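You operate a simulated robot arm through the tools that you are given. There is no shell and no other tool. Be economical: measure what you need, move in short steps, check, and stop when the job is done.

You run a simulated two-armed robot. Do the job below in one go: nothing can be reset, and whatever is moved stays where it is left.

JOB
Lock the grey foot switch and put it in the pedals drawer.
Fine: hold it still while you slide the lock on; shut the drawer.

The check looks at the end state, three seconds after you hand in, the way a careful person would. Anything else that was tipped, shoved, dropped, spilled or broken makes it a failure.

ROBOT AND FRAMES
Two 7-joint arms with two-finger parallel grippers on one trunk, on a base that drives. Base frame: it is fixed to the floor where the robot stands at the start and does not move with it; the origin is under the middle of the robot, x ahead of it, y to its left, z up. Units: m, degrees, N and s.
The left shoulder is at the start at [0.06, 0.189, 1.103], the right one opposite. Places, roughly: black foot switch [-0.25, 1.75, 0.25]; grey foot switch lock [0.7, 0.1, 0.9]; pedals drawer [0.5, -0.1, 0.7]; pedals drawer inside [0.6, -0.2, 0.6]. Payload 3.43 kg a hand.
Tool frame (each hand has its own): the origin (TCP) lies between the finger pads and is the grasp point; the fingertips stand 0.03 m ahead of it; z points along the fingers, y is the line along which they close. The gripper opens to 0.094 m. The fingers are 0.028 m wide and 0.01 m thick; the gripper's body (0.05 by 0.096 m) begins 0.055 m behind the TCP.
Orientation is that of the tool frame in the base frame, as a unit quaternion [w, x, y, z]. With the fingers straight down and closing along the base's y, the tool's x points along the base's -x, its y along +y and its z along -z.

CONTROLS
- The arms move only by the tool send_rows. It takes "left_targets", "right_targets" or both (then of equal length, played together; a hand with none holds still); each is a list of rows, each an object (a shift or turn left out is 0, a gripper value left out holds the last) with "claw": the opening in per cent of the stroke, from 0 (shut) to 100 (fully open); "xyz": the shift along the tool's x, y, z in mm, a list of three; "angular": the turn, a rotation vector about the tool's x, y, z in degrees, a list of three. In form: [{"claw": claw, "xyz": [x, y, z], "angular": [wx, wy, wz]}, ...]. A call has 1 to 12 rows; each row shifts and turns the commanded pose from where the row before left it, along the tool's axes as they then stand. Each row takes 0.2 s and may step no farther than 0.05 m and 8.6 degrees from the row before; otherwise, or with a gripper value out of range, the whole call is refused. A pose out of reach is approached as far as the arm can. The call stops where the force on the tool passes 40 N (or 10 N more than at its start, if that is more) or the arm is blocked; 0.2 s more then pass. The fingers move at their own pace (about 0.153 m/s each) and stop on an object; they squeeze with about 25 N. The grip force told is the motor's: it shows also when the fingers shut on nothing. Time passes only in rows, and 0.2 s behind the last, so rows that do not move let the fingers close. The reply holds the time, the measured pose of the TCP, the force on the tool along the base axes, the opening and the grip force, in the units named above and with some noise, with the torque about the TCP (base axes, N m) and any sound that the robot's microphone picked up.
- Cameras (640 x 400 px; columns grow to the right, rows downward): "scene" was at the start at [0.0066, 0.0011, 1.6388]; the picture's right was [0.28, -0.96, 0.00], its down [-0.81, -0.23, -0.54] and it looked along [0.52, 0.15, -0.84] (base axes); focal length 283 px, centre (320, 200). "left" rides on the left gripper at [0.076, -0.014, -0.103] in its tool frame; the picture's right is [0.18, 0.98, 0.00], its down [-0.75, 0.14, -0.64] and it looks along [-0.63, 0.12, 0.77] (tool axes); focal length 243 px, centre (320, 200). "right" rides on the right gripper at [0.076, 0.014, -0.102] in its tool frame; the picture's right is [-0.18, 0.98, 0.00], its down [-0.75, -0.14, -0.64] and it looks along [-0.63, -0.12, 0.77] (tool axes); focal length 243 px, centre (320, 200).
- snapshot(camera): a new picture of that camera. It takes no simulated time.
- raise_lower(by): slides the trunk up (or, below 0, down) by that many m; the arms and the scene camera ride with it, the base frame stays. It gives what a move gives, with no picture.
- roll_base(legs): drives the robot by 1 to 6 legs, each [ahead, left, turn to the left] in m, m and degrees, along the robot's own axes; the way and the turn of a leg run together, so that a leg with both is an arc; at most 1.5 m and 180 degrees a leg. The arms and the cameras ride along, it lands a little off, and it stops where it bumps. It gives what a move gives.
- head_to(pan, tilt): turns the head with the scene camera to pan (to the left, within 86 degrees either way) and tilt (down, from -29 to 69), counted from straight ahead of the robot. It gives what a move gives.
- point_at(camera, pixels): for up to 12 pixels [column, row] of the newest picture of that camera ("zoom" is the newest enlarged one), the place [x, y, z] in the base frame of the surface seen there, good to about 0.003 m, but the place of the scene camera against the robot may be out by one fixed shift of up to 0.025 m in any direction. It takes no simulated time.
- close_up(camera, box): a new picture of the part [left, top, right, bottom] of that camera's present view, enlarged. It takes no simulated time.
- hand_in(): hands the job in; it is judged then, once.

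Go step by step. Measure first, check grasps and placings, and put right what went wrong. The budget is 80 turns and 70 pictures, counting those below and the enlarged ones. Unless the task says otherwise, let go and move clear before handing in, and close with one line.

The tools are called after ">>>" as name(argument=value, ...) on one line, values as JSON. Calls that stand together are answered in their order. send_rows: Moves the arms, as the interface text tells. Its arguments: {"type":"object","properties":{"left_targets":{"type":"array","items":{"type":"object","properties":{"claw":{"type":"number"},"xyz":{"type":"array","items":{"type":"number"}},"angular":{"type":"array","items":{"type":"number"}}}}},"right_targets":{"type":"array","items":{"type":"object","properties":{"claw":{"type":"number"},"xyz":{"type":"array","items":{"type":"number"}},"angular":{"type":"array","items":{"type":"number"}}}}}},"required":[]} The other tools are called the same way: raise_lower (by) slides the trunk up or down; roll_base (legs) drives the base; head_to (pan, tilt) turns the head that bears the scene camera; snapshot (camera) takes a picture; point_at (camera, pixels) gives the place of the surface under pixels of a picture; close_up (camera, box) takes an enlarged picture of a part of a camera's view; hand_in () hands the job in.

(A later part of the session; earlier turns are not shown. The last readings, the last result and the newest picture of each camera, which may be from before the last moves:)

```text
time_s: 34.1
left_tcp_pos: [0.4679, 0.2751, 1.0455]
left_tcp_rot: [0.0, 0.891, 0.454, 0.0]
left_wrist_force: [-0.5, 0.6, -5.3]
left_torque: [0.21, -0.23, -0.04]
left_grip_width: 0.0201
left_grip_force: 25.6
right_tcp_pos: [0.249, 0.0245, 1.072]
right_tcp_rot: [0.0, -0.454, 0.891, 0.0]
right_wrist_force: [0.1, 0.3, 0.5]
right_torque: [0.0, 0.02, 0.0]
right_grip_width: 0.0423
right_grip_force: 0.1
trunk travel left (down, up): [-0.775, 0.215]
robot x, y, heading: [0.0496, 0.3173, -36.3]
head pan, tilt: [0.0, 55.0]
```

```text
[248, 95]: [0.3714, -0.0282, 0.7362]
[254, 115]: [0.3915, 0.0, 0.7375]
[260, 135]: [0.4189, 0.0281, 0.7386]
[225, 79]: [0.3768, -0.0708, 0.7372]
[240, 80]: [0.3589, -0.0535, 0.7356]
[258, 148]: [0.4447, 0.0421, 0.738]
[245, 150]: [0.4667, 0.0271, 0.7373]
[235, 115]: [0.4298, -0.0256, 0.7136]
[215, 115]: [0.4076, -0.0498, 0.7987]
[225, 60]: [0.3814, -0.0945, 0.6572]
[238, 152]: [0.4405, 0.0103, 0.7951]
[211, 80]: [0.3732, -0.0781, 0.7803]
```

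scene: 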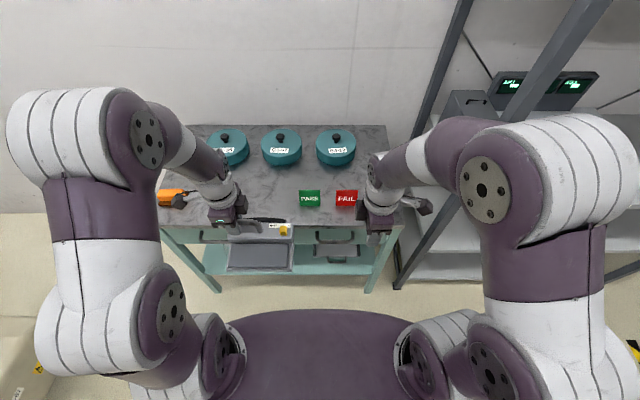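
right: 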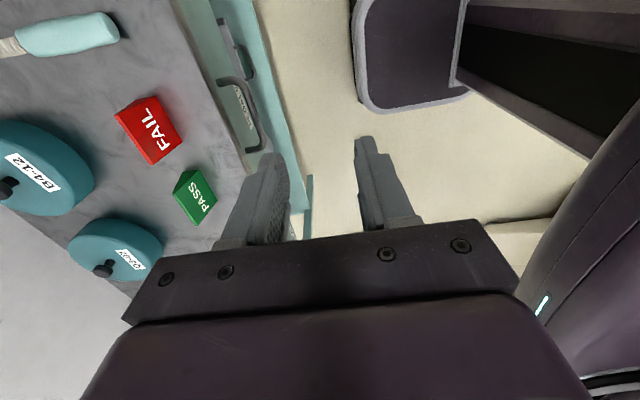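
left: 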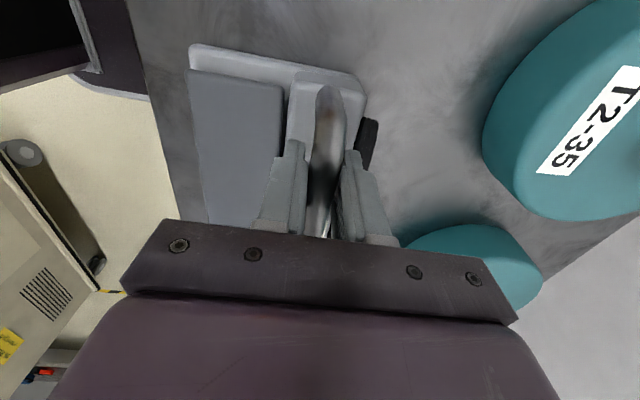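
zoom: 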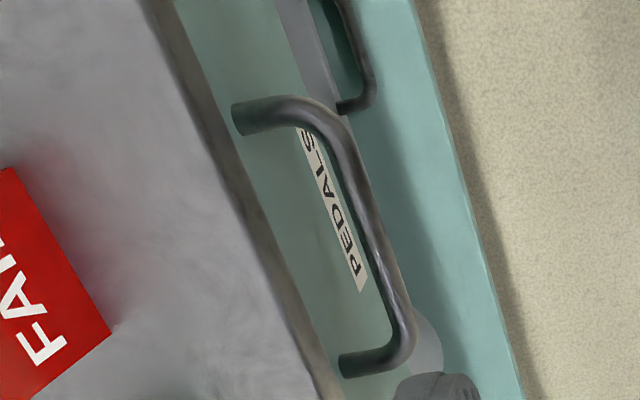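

Bar centre ≈ n 0.318, z 0.732, u 0.232; face at n≈0.360. I move the right hand above and tilt it 20° for a hook-and-grip approach.

>>> send_rows(right_targets=[{"xyz": [-16, -10, 40]}, {"xyz": [-16, -10, 40]}, {"xyz": [-16, -10, 40]}, {"xyz": [-16, -10, 40]}, {"xyz": [0, 0, 31]}, {"xyz": [0, 0, 31], "angular": [7, 0, 0]}, {"angular": [7, 0, 0]}, {"angular": [6, 0, 0]}, {}], left_targets=[{"xyz": [15, 0, 0]}, {"xyz": [15, 0, 0]}, {"xyz": [15, 0, 0]}, {"xyz": [15, 0, 0]}, {}, {}, {}, {}, {}])

>>> snapshot(camera="right")

```text
time_s: 36.1
left_tcp_pos: [0.5019, 0.3224, 1.0455]
left_tcp_rot: [-0.001, 0.891, 0.454, -0.001]
left_wrist_force: [0.8, -0.6, -5.1]
left_torque: [0.21, -0.22, -0.01]
left_grip_width: 0.0205
left_grip_force: 25.4
right_tcp_pos: [0.3181, 0.0514, 0.8488]
right_tcp_rot: [0.063, -0.447, 0.881, -0.137]
right_wrist_force: [0.4, 1.0, -0.1]
right_torque: [-0.03, 0.01, -0.03]
right_grip_width: 0.0421
right_grip_force: 0.1
right hand out of reach, approached as far as the arm can: row 8
trunk travel left (down, up): [-0.775, 0.215]
robot x, y, heading: [0.0483, 0.3198, -36.0]
head pan, tilt: [0.0, 55.0]
```

```text
36 pictures are left
```

right: 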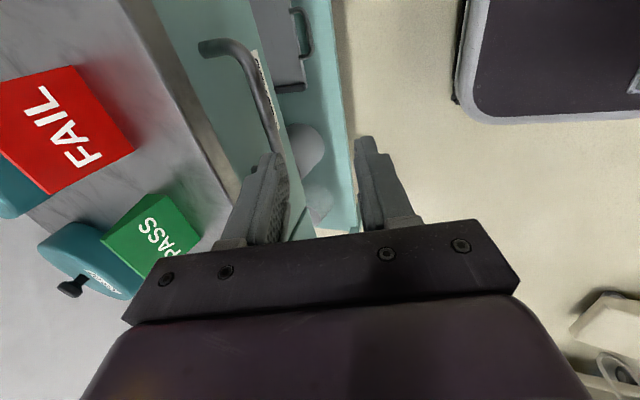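

Tilt reached ≈17°, enough. I move forward above the handle (n≈0.311), and will descend with the trunk.

>>> send_rows(right_targets=[{"xyz": [0, -29, 4]}, {"xyz": [0, -29, 4]}, {"xyz": [0, -29, 4]}, {}])

>>> snapshot(camera="right")

```text
time_s: 37.1
left_tcp_pos: [0.5026, 0.3221, 1.0456]
left_tcp_rot: [0.0, 0.891, 0.454, 0.0]
left_wrist_force: [0.2, -0.8, -5.0]
left_torque: [0.21, -0.23, -0.02]
left_grip_width: 0.0201
left_grip_force: 24.6
right_tcp_pos: [0.3875, 0.0012, 0.8625]
right_tcp_rot: [0.062, -0.448, 0.882, -0.136]
right_wrist_force: [-0.6, -0.2, 0.1]
right_torque: [0.0, 0.0, 0.04]
right_grip_width: 0.0425
right_grip_force: 0.1
trunk travel left (down, up): [-0.775, 0.215]
robot x, y, heading: [0.049, 0.3169, -36.0]
head pan, tilt: [0.0, 55.0]
```

```text
35 pictures are left
```

right: 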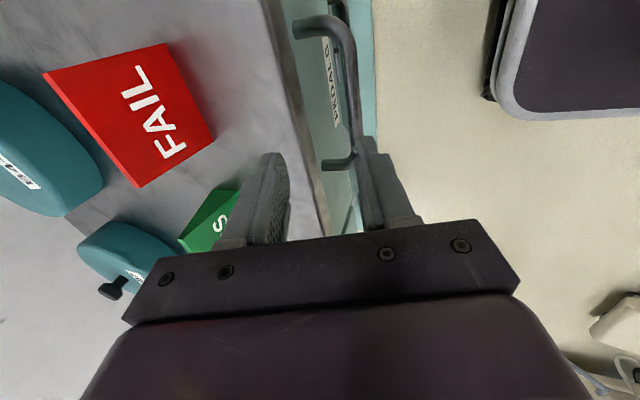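

>>> point_at(camera="right", pixels=[[345, 60], [350, 85], [356, 115], [345, 130], [300, 28], [335, 165], [335, 90], [318, 150], [308, 120]])

```text
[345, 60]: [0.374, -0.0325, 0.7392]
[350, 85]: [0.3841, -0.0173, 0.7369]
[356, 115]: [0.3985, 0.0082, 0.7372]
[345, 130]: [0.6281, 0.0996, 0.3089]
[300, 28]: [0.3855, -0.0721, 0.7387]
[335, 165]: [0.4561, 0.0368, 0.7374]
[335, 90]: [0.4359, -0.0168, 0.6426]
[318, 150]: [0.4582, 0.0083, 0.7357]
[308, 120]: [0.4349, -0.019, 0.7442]
```

Bar confirmed at n≈0.318, z top 0.737. Lowering the trunk 0.116 m brings the fingers over it.

>>> raise_lower(by=-0.116)

>>> snapshot(camera="right")

```text
time_s: 37.8
left_tcp_pos: [0.5007, 0.3235, 0.998]
left_tcp_rot: [0.0, 0.891, 0.454, 0.0]
left_wrist_force: [-0.1, 0.6, -5.1]
left_torque: [0.21, -0.18, -0.02]
left_grip_width: 0.0202
left_grip_force: 24.5
right_tcp_pos: [0.388, 0.0005, 0.8192]
right_tcp_rot: [0.064, -0.447, 0.881, -0.141]
right_wrist_force: [-12.3, 6.0, 19.5]
right_torque: [-0.08, -0.37, 0.07]
right_grip_width: 0.0394
right_grip_force: 0.0
trunk travel left (down, up): [-0.729, 0.261]
robot x, y, heading: [0.0512, 0.3195, -35.9]
head pan, tilt: [0.0, 55.0]
stopped: the force on the tool passed its limit at 99 N (the readings are from after the stop); the commanded pose is now the measured one
```

```text
34 pictures are left
```

right: 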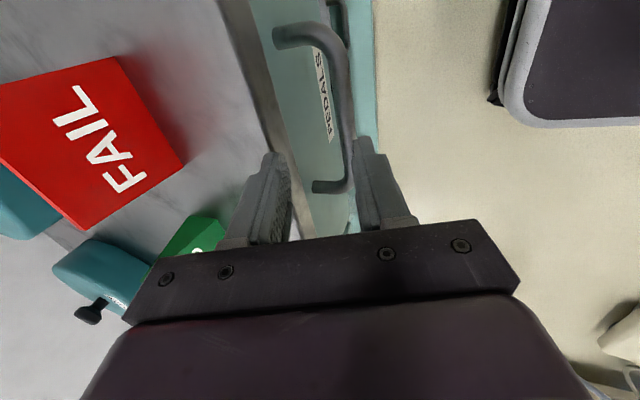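

The inner fingertip hit the table edge (n≈0.349). I rise, reduce the tilt to 8°, and shift 4 mm outward before retrying.

>>> raise_lower(by=0.03)

>>> send_rows(right_targets=[{"angular": [-5, 0, 0]}, {"angular": [-5, 0, 0]}, {"xyz": [0, 4, 0]}, {}])

>>> close_up(camera="right", box=[200, 0, 440, 240])

```text
time_s: 38.6
left_tcp_pos: [0.5036, 0.321, 1.0297]
left_tcp_rot: [-0.001, 0.891, 0.454, 0.0]
left_wrist_force: [-0.1, 0.2, -5.2]
left_torque: [0.22, -0.2, 0.03]
left_grip_width: 0.0201
left_grip_force: 24.5
right_tcp_pos: [0.3916, -0.0012, 0.8507]
right_tcp_rot: [0.064, -0.446, 0.882, -0.14]
right_wrist_force: [0.4, 0.4, -0.3]
right_torque: [-0.02, 0.0, -0.03]
right_grip_width: 0.0424
right_grip_force: 0.1
trunk travel left (down, up): [-0.759, 0.231]
robot x, y, heading: [0.0489, 0.3158, -36.2]
head pan, tilt: [0.0, 55.0]
```

```text
time_s: 39.6
left_tcp_pos: [0.5018, 0.3227, 1.0285]
left_tcp_rot: [0.0, 0.891, 0.454, -0.001]
left_wrist_force: [0.2, -0.2, -4.8]
left_torque: [0.19, -0.2, 0.02]
left_grip_width: 0.0202
left_grip_force: 24.7
right_tcp_pos: [0.3869, 0.0009, 0.8486]
right_tcp_rot: [0.024, -0.45, 0.891, -0.061]
right_wrist_force: [0.8, -0.4, 0.6]
right_torque: [0.02, 0.02, -0.01]
right_grip_width: 0.0423
right_grip_force: 0.1
trunk travel left (down, up): [-0.759, 0.231]
robot x, y, heading: [0.0496, 0.322, -36.0]
head pan, tilt: [0.0, 55.0]
```

```text
1.67 times, centred on (320, 120) of right
```

zoom: 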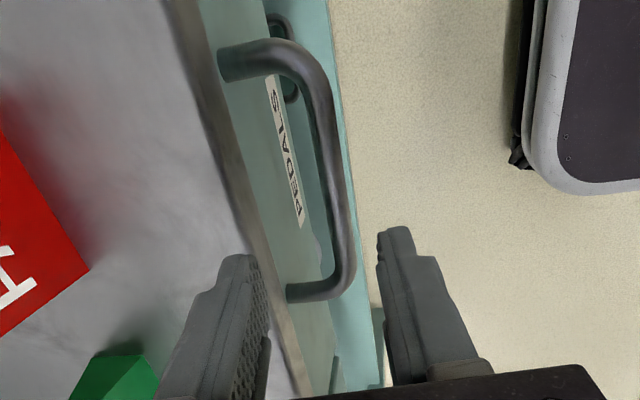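

>>> point_at(camera="zoom", pixels=[[215, 120], [225, 170], [240, 215], [250, 240], [190, 60], [325, 150], [340, 220], [230, 160]])

```text
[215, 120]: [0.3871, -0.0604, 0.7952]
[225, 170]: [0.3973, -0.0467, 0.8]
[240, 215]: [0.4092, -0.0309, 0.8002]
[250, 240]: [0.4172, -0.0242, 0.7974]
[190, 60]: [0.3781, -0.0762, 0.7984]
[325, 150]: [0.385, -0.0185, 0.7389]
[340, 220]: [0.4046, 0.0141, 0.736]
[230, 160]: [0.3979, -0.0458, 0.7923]
```

Edge at n≈0.347, bar at n≈0.318. Shift 5 mm outward and descend 0.098.

>>> send_rows(right_targets=[{"xyz": [0, 5, 0]}, {}])

>>> raise_lower(by=-0.098)

>>> snapshot(camera="right")

```text
time_s: 40.2
left_tcp_pos: [0.5021, 0.3224, 1.0296]
left_tcp_rot: [-0.001, 0.891, 0.454, 0.0]
left_wrist_force: [-0.3, 0.1, -4.9]
left_torque: [0.22, -0.18, -0.01]
left_grip_width: 0.0203
left_grip_force: 24.9
right_tcp_pos: [0.383, 0.0049, 0.8491]
right_tcp_rot: [0.024, -0.451, 0.89, -0.061]
right_wrist_force: [0.5, 0.5, 0.5]
right_torque: [-0.01, -0.01, -0.04]
right_grip_width: 0.0423
right_grip_force: 0.0
trunk travel left (down, up): [-0.759, 0.231]
robot x, y, heading: [0.0445, 0.3175, -36.0]
head pan, tilt: [0.0, 55.0]
```

```text
time_s: 41.5
left_tcp_pos: [0.502, 0.3226, 0.9308]
left_tcp_rot: [0.0, 0.891, 0.453, 0.0]
left_wrist_force: [-0.3, -0.6, -5.0]
left_torque: [0.2, -0.21, 0.0]
left_grip_width: 0.0201
left_grip_force: 24.8
right_tcp_pos: [0.3831, 0.0043, 0.7506]
right_tcp_rot: [0.025, -0.45, 0.89, -0.062]
right_wrist_force: [-0.3, -0.3, 0.4]
right_torque: [0.0, -0.02, 0.02]
right_grip_width: 0.0424
right_grip_force: 0.0
trunk travel left (down, up): [-0.661, 0.329]
robot x, y, heading: [0.0466, 0.3197, -36.2]
head pan, tilt: [0.0, 55.0]
```

```text
32 pictures are left
```

right: 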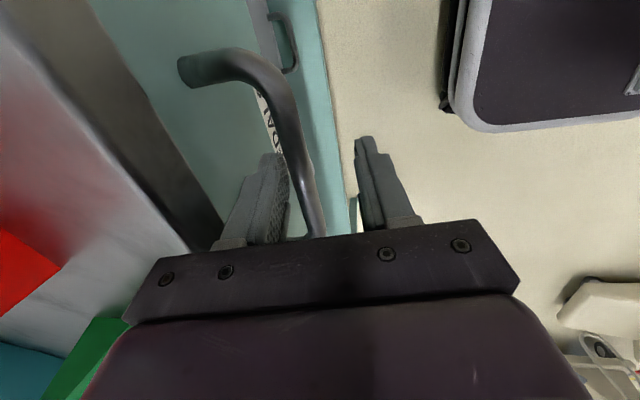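

The bar (300,190) is between the fingers. Close and back off to pull the drawer.

>>> send_rows(right_targets=[{"claw": 20}, {"claw": 5}, {"claw": 0}, {}, {}])

>>> roll_base(legs=[[-0.1, 0, 0]])

>>> snapshot(camera="right")

```text
time_s: 42.7
left_tcp_pos: [0.5018, 0.3227, 0.9308]
left_tcp_rot: [0.0, 0.891, 0.454, 0.0]
left_wrist_force: [-1.1, 0.9, -5.6]
left_torque: [0.22, -0.16, 0.03]
left_grip_width: 0.0203
left_grip_force: 24.9
right_tcp_pos: [0.3833, 0.0036, 0.7508]
right_tcp_rot: [0.025, -0.451, 0.89, -0.062]
right_wrist_force: [2.4, 1.6, 7.4]
right_torque: [0.25, -0.23, 0.42]
right_grip_width: 0.0137
right_grip_force: 44.3
trunk travel left (down, up): [-0.661, 0.329]
robot x, y, heading: [0.0489, 0.3179, -36.1]
head pan, tilt: [0.0, 55.0]
```

```text
time_s: 43.9
left_tcp_pos: [0.4201, 0.3818, 0.9313]
left_tcp_rot: [0.0, 0.891, 0.454, 0.0]
left_wrist_force: [0.2, 0.8, -5.6]
left_torque: [0.16, -0.18, 0.01]
left_grip_width: 0.0201
left_grip_force: 24.5
right_tcp_pos: [0.3007, 0.0636, 0.7503]
right_tcp_rot: [0.025, -0.451, 0.89, -0.062]
right_wrist_force: [3.9, 0.9, 3.5]
right_torque: [-0.5, 0.38, 0.24]
right_grip_width: 0.0138
right_grip_force: 44.8
trunk travel left (down, up): [-0.661, 0.329]
robot x, y, heading: [-0.0325, 0.3773, -36.0]
head pan, tilt: [0.0, 55.0]
```

```text
31 pictures are left
```

right: 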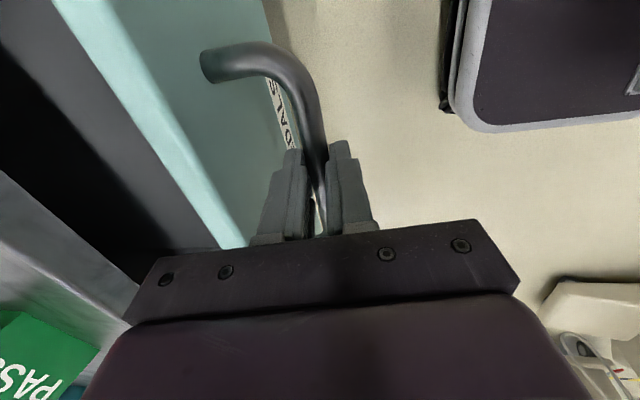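

The drawer has opened 0.1 m smoothly. Pull further.

>>> roll_base(legs=[[-0.1, 0, 0]])

>>> snapshot(camera="scene")

```text
time_s: 45.0
left_tcp_pos: [0.3394, 0.4398, 0.932]
left_tcp_rot: [0.001, 0.891, 0.454, 0.0]
left_wrist_force: [0.1, -0.1, -4.9]
left_torque: [0.22, -0.23, 0.01]
left_grip_width: 0.0202
left_grip_force: 24.8
right_tcp_pos: [0.2212, 0.1222, 0.7501]
right_tcp_rot: [0.025, -0.451, 0.89, -0.061]
right_wrist_force: [3.1, 2.0, 0.9]
right_torque: [-0.58, 0.5, 0.14]
right_grip_width: 0.0134
right_grip_force: 44.6
trunk travel left (down, up): [-0.661, 0.329]
robot x, y, heading: [-0.1132, 0.4361, -35.9]
head pan, tilt: [0.0, 55.0]
```

```text
30 pictures are left
```

scene: 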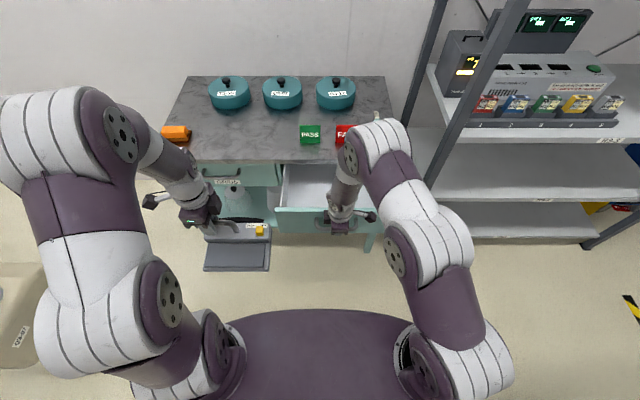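

>>> roll_base(legs=[[-0.07, 0, 0]])

>>> close_up(camera="scene", box=[180, 140, 420, 290])

>>> point_at(camera="zoom", pixels=[[260, 85], [340, 90], [300, 120], [380, 80], [270, 155], [250, 160], [265, 60], [350, 130], [400, 120], [440, 60], [420, 150], [280, 60]])

```text
time_s: 46.0
left_tcp_pos: [0.2841, 0.4823, 0.9308]
left_tcp_rot: [0.001, 0.891, 0.454, -0.001]
left_wrist_force: [-0.1, 0.3, -5.2]
left_torque: [0.22, -0.2, 0.0]
left_grip_width: 0.02
left_grip_force: 25.4
right_tcp_pos: [0.165, 0.1622, 0.7509]
right_tcp_rot: [0.025, -0.451, 0.89, -0.063]
right_wrist_force: [4.9, 3.9, -2.3]
right_torque: [-0.03, 0.08, 0.21]
right_grip_width: 0.0137
right_grip_force: 44.8
trunk travel left (down, up): [-0.661, 0.329]
robot x, y, heading: [-0.1696, 0.4735, -35.9]
head pan, tilt: [0.0, 55.0]
```

```text
2.67 times, centred on (300, 215) of scene
```

zoom: 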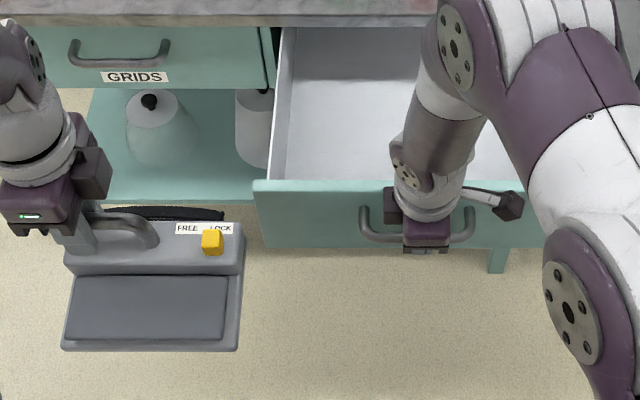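

```text
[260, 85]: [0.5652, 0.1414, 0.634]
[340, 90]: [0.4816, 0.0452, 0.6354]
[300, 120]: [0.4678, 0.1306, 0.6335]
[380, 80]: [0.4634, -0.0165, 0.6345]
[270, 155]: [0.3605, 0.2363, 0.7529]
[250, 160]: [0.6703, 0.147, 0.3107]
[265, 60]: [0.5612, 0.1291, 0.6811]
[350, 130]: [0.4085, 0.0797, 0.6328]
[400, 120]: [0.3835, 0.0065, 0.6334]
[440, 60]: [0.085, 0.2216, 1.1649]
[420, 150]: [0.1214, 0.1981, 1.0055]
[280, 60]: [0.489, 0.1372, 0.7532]
```

The locked pedal hangs level, drawer floor z≈0.637 with sides to 0.756, so it fits upright. Release the handle, retreat along the fingers, move the right hand aside.

>>> send_rows(right_targets=[{"claw": 40}, {"claw": 45}, {"xyz": [0, 0, -40]}, {"xyz": [0, 0, -40]}, {"xyz": [0, 0, -45]}, {"xyz": [0, 0, -45]}, {"xyz": [40, 0, -20]}, {"xyz": [40, 0, -20]}, {"xyz": [40, 0, 0]}, {"xyz": [40, 0, 0]}, {}])

>>> snapshot(camera="scene")

>>> snapshot(camera="right")

>>> point_at(camera="scene", pixels=[[277, 208], [370, 208], [285, 170], [365, 195], [325, 215], [388, 290], [310, 195], [345, 195]])

```text
time_s: 48.4
left_tcp_pos: [0.2857, 0.482, 0.931]
left_tcp_rot: [0.0, 0.891, 0.454, -0.001]
left_wrist_force: [-0.5, -0.7, -5.0]
left_torque: [0.23, -0.2, -0.01]
left_grip_width: 0.0204
left_grip_force: 24.9
right_tcp_pos: [0.0502, 0.051, 0.9593]
right_tcp_rot: [0.024, -0.452, 0.89, -0.062]
right_wrist_force: [0.7, -0.3, 0.1]
right_torque: [0.02, 0.01, -0.01]
right_grip_width: 0.0423
right_grip_force: 0.1
trunk travel left (down, up): [-0.661, 0.329]
robot x, y, heading: [-0.1707, 0.4741, -36.0]
head pan, tilt: [0.0, 55.0]
```

```text
28 pictures are left
```

scene: 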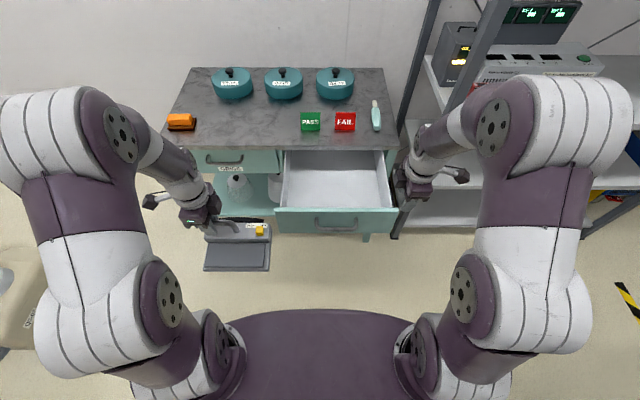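

```text
27 pictures are left
```

right: 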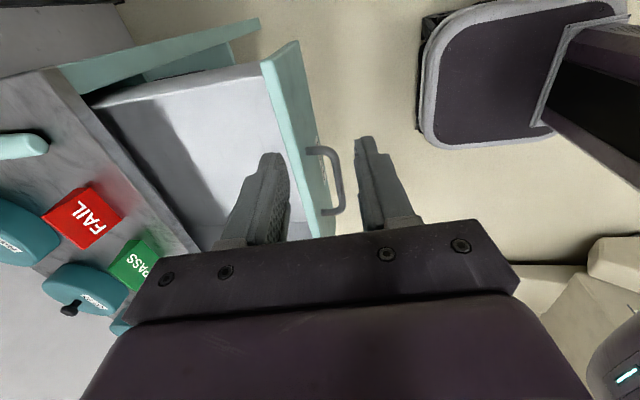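

```text
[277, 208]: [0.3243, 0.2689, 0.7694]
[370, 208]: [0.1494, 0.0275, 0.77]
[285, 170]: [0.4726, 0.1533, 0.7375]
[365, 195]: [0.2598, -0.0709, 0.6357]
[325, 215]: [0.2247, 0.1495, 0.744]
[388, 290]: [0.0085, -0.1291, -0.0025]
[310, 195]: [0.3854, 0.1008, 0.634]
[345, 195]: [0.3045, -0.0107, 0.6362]
```

Drawer is empty and open. I measure its edges with the wrist camera.

>>> point_at(camera="right", pixels=[[278, 100], [268, 72], [200, 82], [130, 98], [240, 130], [180, 160], [215, 238], [300, 140], [322, 152], [190, 235], [310, 225], [150, 103]])

```text
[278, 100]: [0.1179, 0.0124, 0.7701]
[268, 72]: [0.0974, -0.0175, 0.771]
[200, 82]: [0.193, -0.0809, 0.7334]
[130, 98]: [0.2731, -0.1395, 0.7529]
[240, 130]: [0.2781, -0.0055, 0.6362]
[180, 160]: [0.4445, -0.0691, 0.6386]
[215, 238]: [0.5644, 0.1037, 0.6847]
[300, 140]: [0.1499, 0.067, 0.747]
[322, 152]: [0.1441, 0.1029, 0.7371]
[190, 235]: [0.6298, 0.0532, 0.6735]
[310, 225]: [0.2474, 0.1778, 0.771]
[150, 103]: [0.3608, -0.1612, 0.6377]
```

Interior: u 0.055–0.415, n from ≈0.105. Before driving in I check the rack post near my right arm.

>>> point_at(camera="scene", pixels=[[397, 236], [398, 225], [415, 90], [430, 30], [462, 90], [500, 35], [520, 5], [440, 130], [600, 180], [480, 320]])

```text
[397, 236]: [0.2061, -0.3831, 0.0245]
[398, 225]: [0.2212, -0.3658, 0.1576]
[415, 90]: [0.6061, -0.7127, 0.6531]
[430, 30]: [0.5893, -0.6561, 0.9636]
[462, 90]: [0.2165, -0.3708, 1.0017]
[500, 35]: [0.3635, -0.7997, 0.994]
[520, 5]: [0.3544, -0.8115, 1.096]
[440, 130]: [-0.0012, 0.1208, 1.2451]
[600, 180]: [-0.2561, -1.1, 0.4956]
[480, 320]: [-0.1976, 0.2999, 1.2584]
```

The rack post is at n≈0.39, u≈−0.16, well clear. Drive forward 0.17.

>>> roll_base(legs=[[0.17, 0, 0]])

>>> send_rows(left_targets=[{"xyz": [-30, 10, -10]}, {"xyz": [-35, 15, 0]}, {"xyz": [-40, 20, 0]}, {"xyz": [-40, 20, 0]}, {"xyz": [-40, 20, 0]}, {"xyz": [-40, 20, 0]}, {"xyz": [-40, 15, 0]}, {}])

>>> snapshot(camera="scene")

>>> snapshot(camera="left")

```text
time_s: 49.9
left_tcp_pos: [0.4192, 0.3821, 0.9313]
left_tcp_rot: [-0.001, 0.891, 0.454, 0.001]
left_wrist_force: [0.0, 0.2, -5.6]
left_torque: [0.22, -0.2, 0.0]
left_grip_width: 0.0204
left_grip_force: 25.7
right_tcp_pos: [0.184, -0.0468, 0.9591]
right_tcp_rot: [0.025, -0.45, 0.89, -0.062]
right_wrist_force: [-0.5, -0.6, 0.5]
right_torque: [0.02, 0.02, -0.03]
right_grip_width: 0.0428
right_grip_force: 0.0
trunk travel left (down, up): [-0.661, 0.329]
robot x, y, heading: [-0.0332, 0.3782, -36.0]
head pan, tilt: [0.0, 55.0]
```

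```text
time_s: 51.7
left_tcp_pos: [0.3585, 0.0971, 0.9404]
left_tcp_rot: [0.0, 0.891, 0.454, 0.0]
left_wrist_force: [-0.5, -0.3, -5.3]
left_torque: [0.2, -0.18, -0.04]
left_grip_width: 0.0202
left_grip_force: 24.9
right_tcp_pos: [0.1842, -0.0472, 0.9608]
right_tcp_rot: [0.025, -0.451, 0.89, -0.062]
right_wrist_force: [0.2, -0.5, 0.5]
right_torque: [0.01, -0.04, 0.01]
right_grip_width: 0.0424
right_grip_force: 0.1
trunk travel left (down, up): [-0.661, 0.329]
robot x, y, heading: [-0.0314, 0.3767, -36.0]
head pan, tilt: [0.0, 55.0]
```

```text
26 pictures are left
```

scene: 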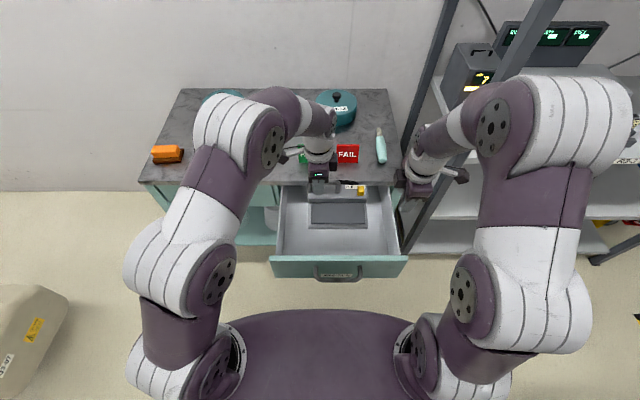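

```text
25 pictures are left
```

left: 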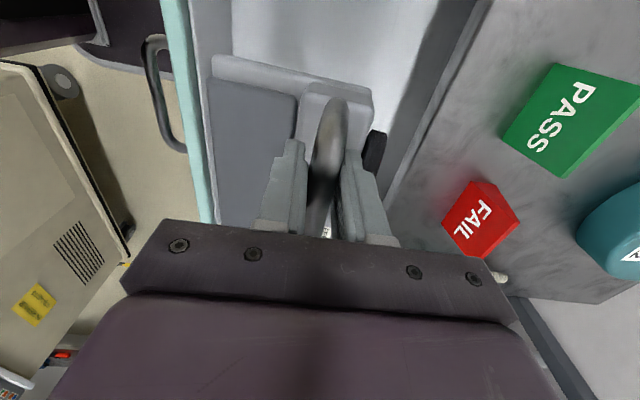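

The pedal is above the drawer with margin all round (pedal n≈0.14–0.28, u≈0.15–0.33). Lower it.

>>> send_rows(left_targets=[{"xyz": [0, 0, 40]}, {"xyz": [0, 0, 40]}, {"xyz": [0, 0, 40]}, {"xyz": [0, 0, 40]}, {"xyz": [0, 0, 25]}, {}])

>>> snapshot(camera="left")

```text
time_s: 53.1
left_tcp_pos: [0.3589, 0.0967, 0.7539]
left_tcp_rot: [-0.001, 0.891, 0.454, 0.0]
left_wrist_force: [0.2, 0.4, -5.7]
left_torque: [0.24, -0.16, 0.01]
left_grip_width: 0.0201
left_grip_force: 25.1
right_tcp_pos: [0.1839, -0.0475, 0.96]
right_tcp_rot: [0.024, -0.45, 0.89, -0.061]
right_wrist_force: [0.2, -0.1, 0.0]
right_torque: [-0.02, 0.0, 0.0]
right_grip_width: 0.0422
right_grip_force: 0.1
trunk travel left (down, up): [-0.661, 0.329]
robot x, y, heading: [-0.0348, 0.379, -35.8]
head pan, tilt: [0.0, 55.0]
```

```text
24 pictures are left
```

left: 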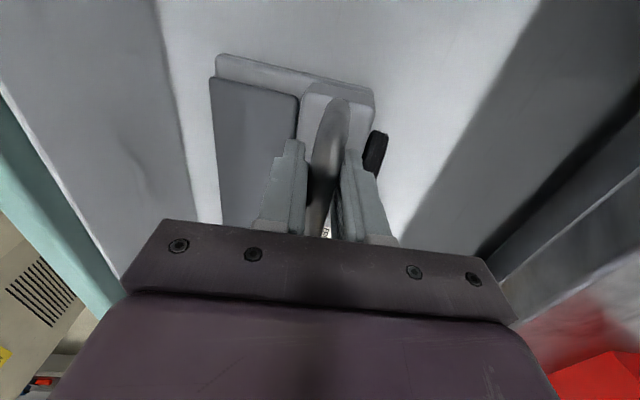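

Still hanging free (−5.7 N) about 15 mm above the floor; lower in small steps until the weight is taken.

>>> send_rows(left_targets=[{"xyz": [0, 0, 5]}, {"xyz": [0, 0, 4]}, {"xyz": [0, 0, 3]}, {"xyz": [0, 0, 2]}, {}])

```text
time_s: 54.3
left_tcp_pos: [0.3591, 0.0983, 0.7409]
left_tcp_rot: [-0.001, 0.891, 0.454, 0.0]
left_wrist_force: [0.0, -0.9, -3.4]
left_torque: [0.03, 0.02, 0.06]
left_grip_width: 0.0202
left_grip_force: 25.3
right_tcp_pos: [0.1841, -0.0478, 0.96]
right_tcp_rot: [0.024, -0.451, 0.89, -0.062]
right_wrist_force: [0.0, 0.1, 0.0]
right_torque: [0.03, -0.05, 0.0]
right_grip_width: 0.0423
right_grip_force: 0.1
trunk travel left (down, up): [-0.661, 0.329]
robot x, y, heading: [-0.0324, 0.3754, -35.8]
head pan, tilt: [0.0, 55.0]
```

>>> send_rows(left_targets=[{"xyz": [0, 0, 1.5]}, {"xyz": [0, 0, 1.5]}, {}])

```text
time_s: 55.1
left_tcp_pos: [0.36, 0.0975, 0.7402]
left_tcp_rot: [-0.001, 0.891, 0.453, 0.0]
left_wrist_force: [0.2, -0.5, -3.0]
left_torque: [-0.06, 0.05, 0.15]
left_grip_width: 0.0203
left_grip_force: 25.5
right_tcp_pos: [0.184, -0.0472, 0.9593]
right_tcp_rot: [0.024, -0.45, 0.89, -0.062]
right_wrist_force: [-0.3, -0.1, 0.0]
right_torque: [0.02, -0.01, -0.02]
right_grip_width: 0.0424
right_grip_force: 0.1
trunk travel left (down, up): [-0.661, 0.329]
robot x, y, heading: [-0.0333, 0.3775, -35.8]
head pan, tilt: [0.0, 55.0]
```

Weight is going onto the floor (−5.5 → −3 N). A little lower, then release gently.

>>> send_rows(left_targets=[{"xyz": [0, 0, 2]}, {"xyz": [0, 0, 1]}, {}])

>>> snapshot(camera="left")

```text
time_s: 55.9
left_tcp_pos: [0.3603, 0.0968, 0.7364]
left_tcp_rot: [0.001, 0.891, 0.455, 0.001]
left_wrist_force: [1.7, 2.5, 7.2]
left_torque: [0.39, -0.25, 0.13]
left_grip_width: 0.0202
left_grip_force: 25.1
right_tcp_pos: [0.1832, -0.0468, 0.9604]
right_tcp_rot: [0.025, -0.451, 0.89, -0.063]
right_wrist_force: [0.6, 0.7, -1.1]
right_torque: [-0.03, 0.01, 0.0]
right_grip_width: 0.0424
right_grip_force: 0.0
trunk travel left (down, up): [-0.661, 0.329]
robot x, y, heading: [-0.0338, 0.3782, -36.2]
head pan, tilt: [0.0, 55.0]
```

```text
23 pictures are left
```

left: 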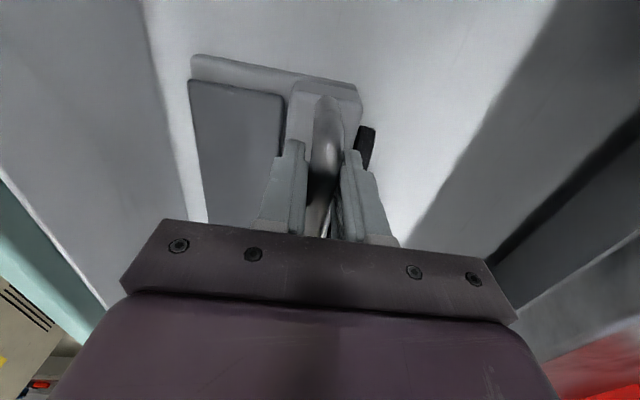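

The pedal stands on the drawer floor (+7 N). Open and rise straight up.

>>> send_rows(left_targets=[{"claw": 30}, {"claw": 55}, {}, {"xyz": [0, 0, -30]}, {"xyz": [0, 0, -40]}, {"xyz": [0, 0, -45]}, {"xyz": [0, 0, -45]}, {"xyz": [0, 0, -45]}, {}])

>>> snapshot(camera="left")

```text
time_s: 57.9
left_tcp_pos: [0.3585, 0.0968, 0.9411]
left_tcp_rot: [-0.001, 0.891, 0.454, 0.001]
left_wrist_force: [0.1, -0.6, 0.5]
left_torque: [0.0, -0.01, -0.04]
left_grip_width: 0.0517
left_grip_force: 0.0
right_tcp_pos: [0.1844, -0.048, 0.9603]
right_tcp_rot: [0.025, -0.45, 0.89, -0.062]
right_wrist_force: [-0.4, -0.2, 0.0]
right_torque: [0.03, 0.01, 0.02]
right_grip_width: 0.0422
right_grip_force: 0.0
trunk travel left (down, up): [-0.661, 0.329]
robot x, y, heading: [-0.0359, 0.3778, -36.1]
head pan, tilt: [0.0, 55.0]
```

```text
22 pictures are left
```

left: 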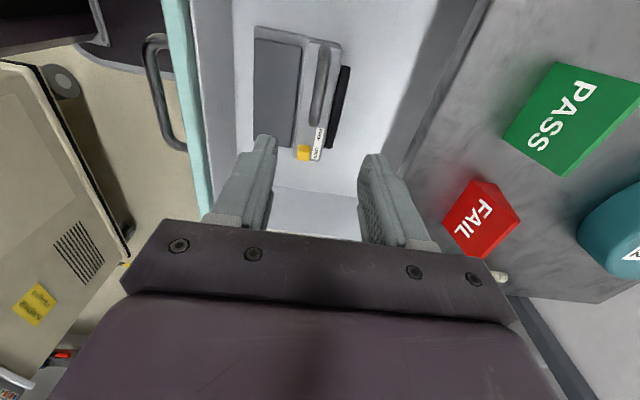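

The pedal sits upright in the drawer with the slider at LOCK. I move the left hand aside, drive back and regrip the drawer handle the same way.

>>> send_rows(left_targets=[{"xyz": [0, 0, -30]}, {"xyz": [30, -10, -30]}, {"xyz": [45, -10, 0]}, {"xyz": [45, -10, 0]}, {"xyz": [45, -10, 0]}, {"xyz": [45, -10, 0]}, {"xyz": [40, 0, 0]}, {}])

>>> roll_base(legs=[[-0.17, 0, 0]])

>>> snapshot(camera="right")

```text
time_s: 59.7
left_tcp_pos: [0.4666, 0.3288, 1.0024]
left_tcp_rot: [0.0, 0.891, 0.453, 0.0]
left_wrist_force: [-0.7, -0.5, -0.4]
left_torque: [0.02, -0.01, 0.01]
left_grip_width: 0.0517
left_grip_force: 0.0
right_tcp_pos: [0.1841, -0.0464, 0.9608]
right_tcp_rot: [0.025, -0.45, 0.89, -0.061]
right_wrist_force: [-0.5, 0.6, 0.1]
right_torque: [0.01, 0.01, -0.02]
right_grip_width: 0.0425
right_grip_force: 0.0
trunk travel left (down, up): [-0.661, 0.329]
robot x, y, heading: [-0.0359, 0.3784, -36.0]
head pan, tilt: [0.0, 55.0]
```

```text
time_s: 61.1
left_tcp_pos: [0.3295, 0.4276, 1.0029]
left_tcp_rot: [0.0, 0.891, 0.454, 0.0]
left_wrist_force: [-0.7, 0.0, 0.6]
left_torque: [0.0, -0.02, 0.01]
left_grip_width: 0.0517
left_grip_force: 0.1
right_tcp_pos: [0.0476, 0.0528, 0.9593]
right_tcp_rot: [0.026, -0.451, 0.89, -0.062]
right_wrist_force: [0.5, 1.1, 0.8]
right_torque: [0.02, -0.03, -0.01]
right_grip_width: 0.0422
right_grip_force: 0.1
trunk travel left (down, up): [-0.661, 0.329]
robot x, y, heading: [-0.1675, 0.4776, -35.9]
head pan, tilt: [0.0, 55.0]
```

```text
21 pictures are left
```

right: 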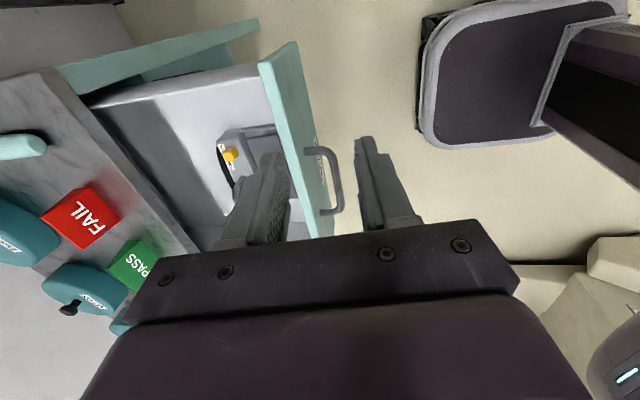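

Same view as after release, 3 mm further out. Reverse the retreat with that correction; first to just above the bar.

>>> send_rows(right_targets=[{"xyz": [-40, -1.5, 0]}, {"xyz": [-40, -1.5, 0]}, {"xyz": [-40, 0, 20]}, {"xyz": [-40, 0, 20]}, {"xyz": [0, 0, 45]}, {"xyz": [0, 0, 45]}, {"xyz": [0, 0, 20]}, {}])

>>> snapshot(camera="right")

>>> point_at(camera="right", pixels=[[320, 90], [325, 110], [335, 130], [345, 110]])

```text
time_s: 62.9
left_tcp_pos: [0.3298, 0.4277, 1.0023]
left_tcp_rot: [0.0, 0.891, 0.454, 0.0]
left_wrist_force: [0.0, 0.0, -0.7]
left_torque: [-0.01, 0.0, -0.01]
left_grip_width: 0.0518
left_grip_force: 0.0
right_tcp_pos: [0.1613, 0.1661, 0.8127]
right_tcp_rot: [0.024, -0.451, 0.89, -0.062]
right_wrist_force: [-0.4, 0.8, -0.3]
right_torque: [-0.02, 0.03, -0.01]
right_grip_width: 0.0424
right_grip_force: 0.1
trunk travel left (down, up): [-0.661, 0.329]
robot x, y, heading: [-0.1692, 0.4731, -36.0]
head pan, tilt: [0.0, 55.0]
```

```text
20 pictures are left
```

right: 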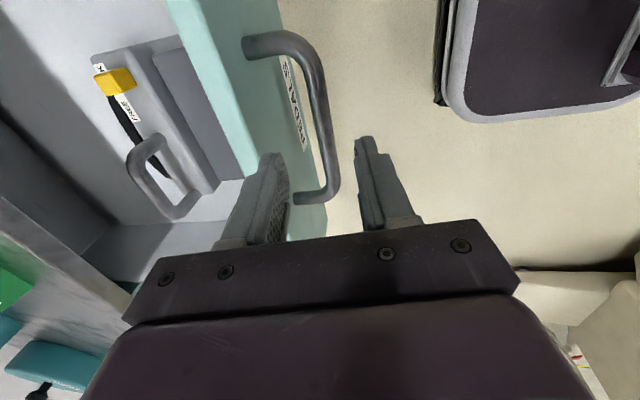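

```text
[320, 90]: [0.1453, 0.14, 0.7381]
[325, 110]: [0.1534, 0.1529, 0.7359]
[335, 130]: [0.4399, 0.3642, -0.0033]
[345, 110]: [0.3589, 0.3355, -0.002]
```

The bar is at n≈0.034 while my descent would centre at 0.042; shift 7 mm outward, then descend and grip.

>>> send_rows(right_targets=[{"xyz": [0, 7, 0]}, {"xyz": [0, 0, 31]}, {"xyz": [0, 0, 31]}, {}, {"claw": 20}, {"claw": 5}, {"claw": 0}, {}, {}])

>>> snapshot(camera="right")

```text
time_s: 64.9
left_tcp_pos: [0.3281, 0.4288, 1.0008]
left_tcp_rot: [0.0, 0.891, 0.454, 0.0]
left_wrist_force: [0.3, -0.2, 0.6]
left_torque: [-0.02, -0.02, 0.01]
left_grip_width: 0.0518
left_grip_force: 0.1
right_tcp_pos: [0.1607, 0.1649, 0.7469]
right_tcp_rot: [0.026, -0.45, 0.89, -0.062]
right_wrist_force: [3.3, -0.6, 5.3]
right_torque: [0.35, -0.31, 0.34]
right_grip_width: 0.0137
right_grip_force: 45.2
trunk travel left (down, up): [-0.661, 0.329]
robot x, y, heading: [-0.1657, 0.4786, -36.2]
head pan, tilt: [0.0, 55.0]
```

```text
19 pictures are left
```

right: 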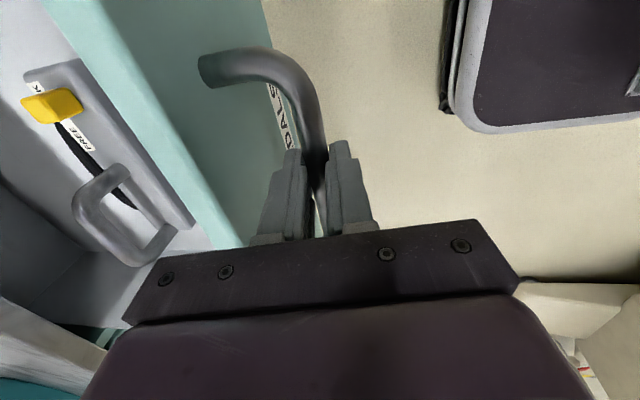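

Handle gripped. Drive forward to push the drawer in, most of the way first.

>>> roll_base(legs=[[0.15, 0, 0]])

>>> roll_base(legs=[[0.09, 0, 0]])

>>> snapshot(camera="right")

>>> snapshot(camera="scene")

```text
time_s: 66.3
left_tcp_pos: [0.4503, 0.3398, 1.0024]
left_tcp_rot: [-0.001, 0.891, 0.454, 0.001]
left_wrist_force: [0.6, 0.2, -1.5]
left_torque: [0.03, -0.01, 0.03]
left_grip_width: 0.0519
left_grip_force: 0.1
right_tcp_pos: [0.2819, 0.0768, 0.7481]
right_tcp_rot: [0.025, -0.45, 0.89, -0.063]
right_wrist_force: [-1.6, 1.3, 11.7]
right_torque: [0.26, -0.26, 0.35]
right_grip_width: 0.0135
right_grip_force: 44.6
trunk travel left (down, up): [-0.661, 0.329]
robot x, y, heading: [-0.0523, 0.3888, -35.9]
head pan, tilt: [0.0, 55.0]
```

```text
time_s: 67.4
left_tcp_pos: [0.5221, 0.2887, 1.0022]
left_tcp_rot: [0.0, 0.891, 0.454, 0.0]
left_wrist_force: [-0.5, 0.7, 0.5]
left_torque: [0.03, 0.01, -0.02]
left_grip_width: 0.0519
left_grip_force: 0.0
right_tcp_pos: [0.3532, 0.0244, 0.7473]
right_tcp_rot: [0.025, -0.451, 0.89, -0.062]
right_wrist_force: [-3.6, -1.1, 7.6]
right_torque: [0.18, -0.18, 0.3]
right_grip_width: 0.0137
right_grip_force: 44.3
trunk travel left (down, up): [-0.661, 0.329]
robot x, y, heading: [0.0255, 0.3385, -36.1]
head pan, tilt: [0.0, 55.0]
```

```text
18 pictures are left
```

right: 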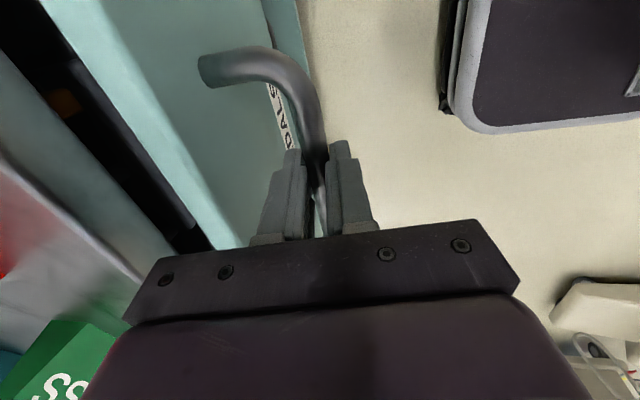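

```text
17 pictures are left
```

scene: 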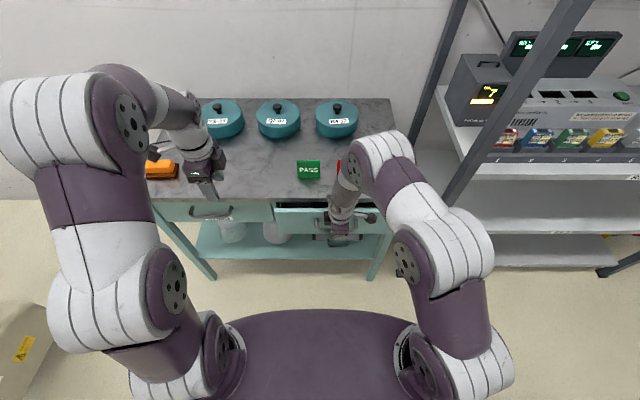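

About 37 mm still open. Finish with the arm in small steps.

>>> send_rows(right_targets=[{"xyz": [0, -9.9, 1.4]}, {"xyz": [0, -9.9, 1.4]}, {"xyz": [0, -7.9, 1.1]}, {"xyz": [0, -5, 0.7]}, {"xyz": [0, -4, 0.5]}, {}])

>>> snapshot(camera="right")

```text
time_s: 68.8
left_tcp_pos: [0.5216, 0.2888, 1.0036]
left_tcp_rot: [0.0, 0.891, 0.454, 0.001]
left_wrist_force: [-0.3, 0.2, 0.3]
left_torque: [0.01, -0.04, -0.01]
left_grip_width: 0.0517
left_grip_force: 0.0
right_tcp_pos: [0.3823, 0.0037, 0.7479]
right_tcp_rot: [0.025, -0.451, 0.89, -0.063]
right_wrist_force: [-3.7, -2.3, 13.6]
right_torque: [-0.7, 0.52, 0.18]
right_grip_width: 0.0139
right_grip_force: 44.9
trunk travel left (down, up): [-0.661, 0.329]
robot x, y, heading: [0.0223, 0.3379, -36.0]
head pan, tilt: [0.0, 55.0]
```

```text
16 pictures are left
```

right: 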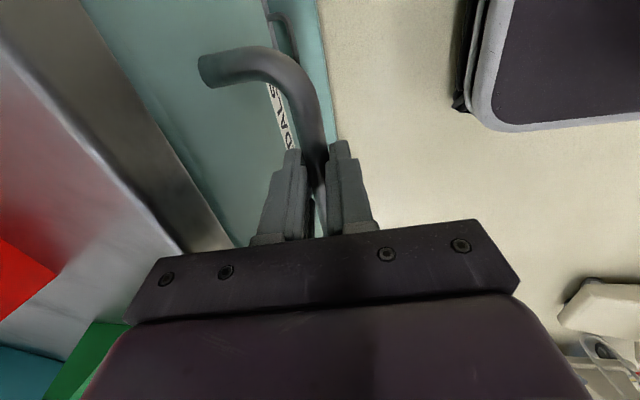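

Back at n≈0.305, its shut position within a mm. Push a bit more until resistance.

>>> send_rows(right_targets=[{"xyz": [0, -2, 0.3]}, {"xyz": [0, -2, 0.3]}, {"xyz": [0, -2, 0.3]}, {}])

```text
time_s: 69.8
left_tcp_pos: [0.5227, 0.2871, 1.0022]
left_tcp_rot: [0.0, 0.891, 0.454, 0.001]
left_wrist_force: [0.0, -0.3, -0.4]
left_torque: [0.02, -0.01, 0.0]
left_grip_width: 0.0518
left_grip_force: 0.0
right_tcp_pos: [0.3891, -0.0018, 0.7481]
right_tcp_rot: [0.026, -0.451, 0.89, -0.062]
right_wrist_force: [-0.1, -4.0, 6.8]
right_torque: [-0.49, 0.28, 0.24]
right_grip_width: 0.0137
right_grip_force: 44.6
trunk travel left (down, up): [-0.661, 0.329]
robot x, y, heading: [0.0205, 0.3371, -36.1]
head pan, tilt: [0.0, 55.0]
```

It still moves freely (n≈0.3135); the bar was originally at 0.318, so a few mm remain.

>>> send_rows(right_targets=[{"xyz": [0, -1.5, 0.2]}, {"xyz": [0, -1.5, 0.2]}, {"xyz": [0, -1.5, 0.2]}, {"xyz": [0, -1.5, 0.2]}, {}])

>>> snapshot(camera="right")

```text
time_s: 71.0
left_tcp_pos: [0.5203, 0.2897, 1.0038]
left_tcp_rot: [0.0, 0.891, 0.454, 0.0]
left_wrist_force: [-0.3, -0.1, -0.4]
left_torque: [0.0, 0.0, 0.0]
left_grip_width: 0.0518
left_grip_force: 0.0
right_tcp_pos: [0.3924, -0.0039, 0.7465]
right_tcp_rot: [0.024, -0.451, 0.89, -0.061]
right_wrist_force: [-6.5, -1.5, 10.0]
right_torque: [0.24, -0.06, 0.25]
right_grip_width: 0.0139
right_grip_force: 45.2
trunk travel left (down, up): [-0.661, 0.329]
robot x, y, heading: [0.0257, 0.3376, -36.1]
head pan, tilt: [0.0, 55.0]
```

```text
15 pictures are left
```

right: 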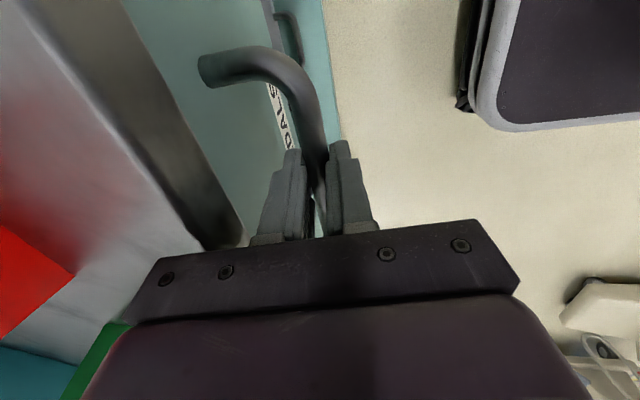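

>>> send_rows(right_targets=[{"xyz": [0, -1.5, 0.2]}, {"xyz": [0, -1.5, 0.2]}, {"xyz": [0, -1.5, 0.2]}, {}])

```text
time_s: 72.0
left_tcp_pos: [0.5194, 0.2917, 1.0041]
left_tcp_rot: [0.002, 0.891, 0.455, 0.001]
left_wrist_force: [1.1, -0.9, 0.5]
left_torque: [-0.01, 0.03, 0.04]
left_grip_width: 0.0516
left_grip_force: 0.1
right_tcp_pos: [0.3921, -0.0027, 0.7477]
right_tcp_rot: [0.023, -0.45, 0.89, -0.062]
right_wrist_force: [-25.2, 24.0, 7.0]
right_torque: [0.99, 0.06, 0.34]
right_grip_width: 0.0139
right_grip_force: 45.0
trunk travel left (down, up): [-0.661, 0.329]
robot x, y, heading: [0.0217, 0.3357, -35.7]
head pan, tilt: [0.0, 55.0]
```

Resistance ≈35 N: the drawer is fully shut. Relax the push, open only slightly, and retreat along the fingers.

>>> send_rows(right_targets=[{"xyz": [0, 3, 0]}, {"claw": 25}, {"claw": 28}, {"xyz": [0, 0, -20]}, {"xyz": [0, 0, -35]}, {"xyz": [0, 0, -40]}, {"xyz": [0, 10, -45]}, {"xyz": [0, 30, -35]}, {"xyz": [0, 40, 0]}, {}])

>>> snapshot(camera="right")

>>> snapshot(camera="scene")

```text
time_s: 74.2
left_tcp_pos: [0.523, 0.2881, 1.002]
left_tcp_rot: [0.0, 0.891, 0.454, -0.001]
left_wrist_force: [-0.4, 0.5, -1.0]
left_torque: [0.01, -0.03, 0.0]
left_grip_width: 0.0517
left_grip_force: 0.0
right_tcp_pos: [0.313, 0.0546, 0.91]
right_tcp_rot: [0.024, -0.451, 0.89, -0.061]
right_wrist_force: [-0.8, 0.8, -0.7]
right_torque: [0.0, 0.04, 0.02]
right_grip_width: 0.0261
right_grip_force: 0.1
trunk travel left (down, up): [-0.661, 0.329]
robot x, y, heading: [0.0224, 0.339, -36.0]
head pan, tilt: [0.0, 55.0]
```

```text
14 pictures are left
```

right: 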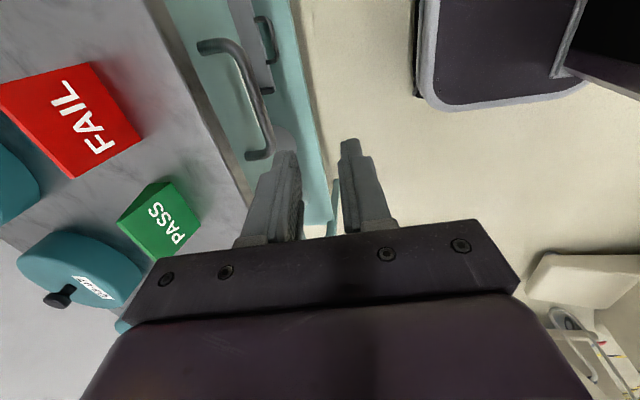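

```text
13 pictures are left
```

scene: 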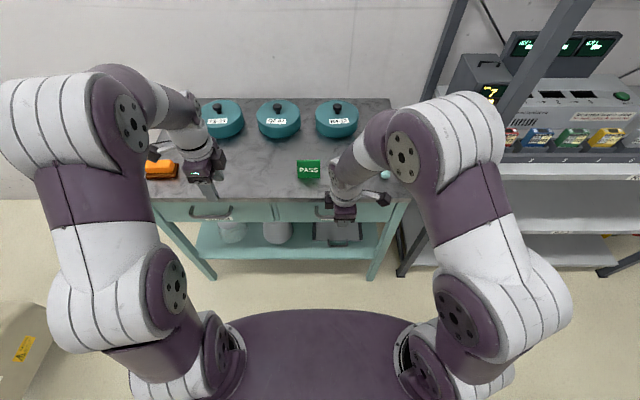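

Both drawer fronts look flush. I back off a little and verify the bar position and everything else.

>>> point_at(camera="right", pixels=[[248, 75], [258, 105], [225, 90]])

>>> roll_base(legs=[[-0.2, 0, 0]])

>>> close_up(camera="scene", box=[120, 40, 440, 240])

```text
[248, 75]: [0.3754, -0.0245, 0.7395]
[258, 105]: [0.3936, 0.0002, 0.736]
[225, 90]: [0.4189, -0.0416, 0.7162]
```

```text
time_s: 75.8
left_tcp_pos: [0.3628, 0.406, 1.0025]
left_tcp_rot: [-0.001, 0.89, 0.456, 0.0]
left_wrist_force: [0.2, 0.2, 0.4]
left_torque: [-0.01, -0.02, -0.01]
left_grip_width: 0.0517
left_grip_force: 0.0
right_tcp_pos: [0.1527, 0.1719, 0.9105]
right_tcp_rot: [0.024, -0.453, 0.889, -0.063]
right_wrist_force: [-1.1, 0.0, 0.2]
right_torque: [-0.01, 0.0, 0.0]
right_grip_width: 0.0263
right_grip_force: 0.0
trunk travel left (down, up): [-0.661, 0.329]
robot x, y, heading: [-0.1397, 0.4555, -35.9]
head pan, tilt: [0.0, 55.0]
```

```text
2.00 times, centred on (280, 140) of scene
```

zoom: 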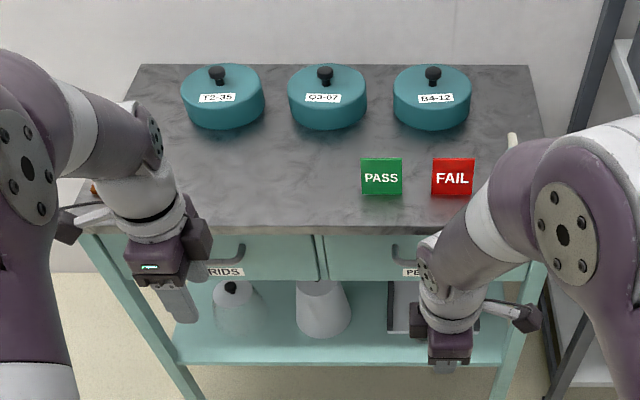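

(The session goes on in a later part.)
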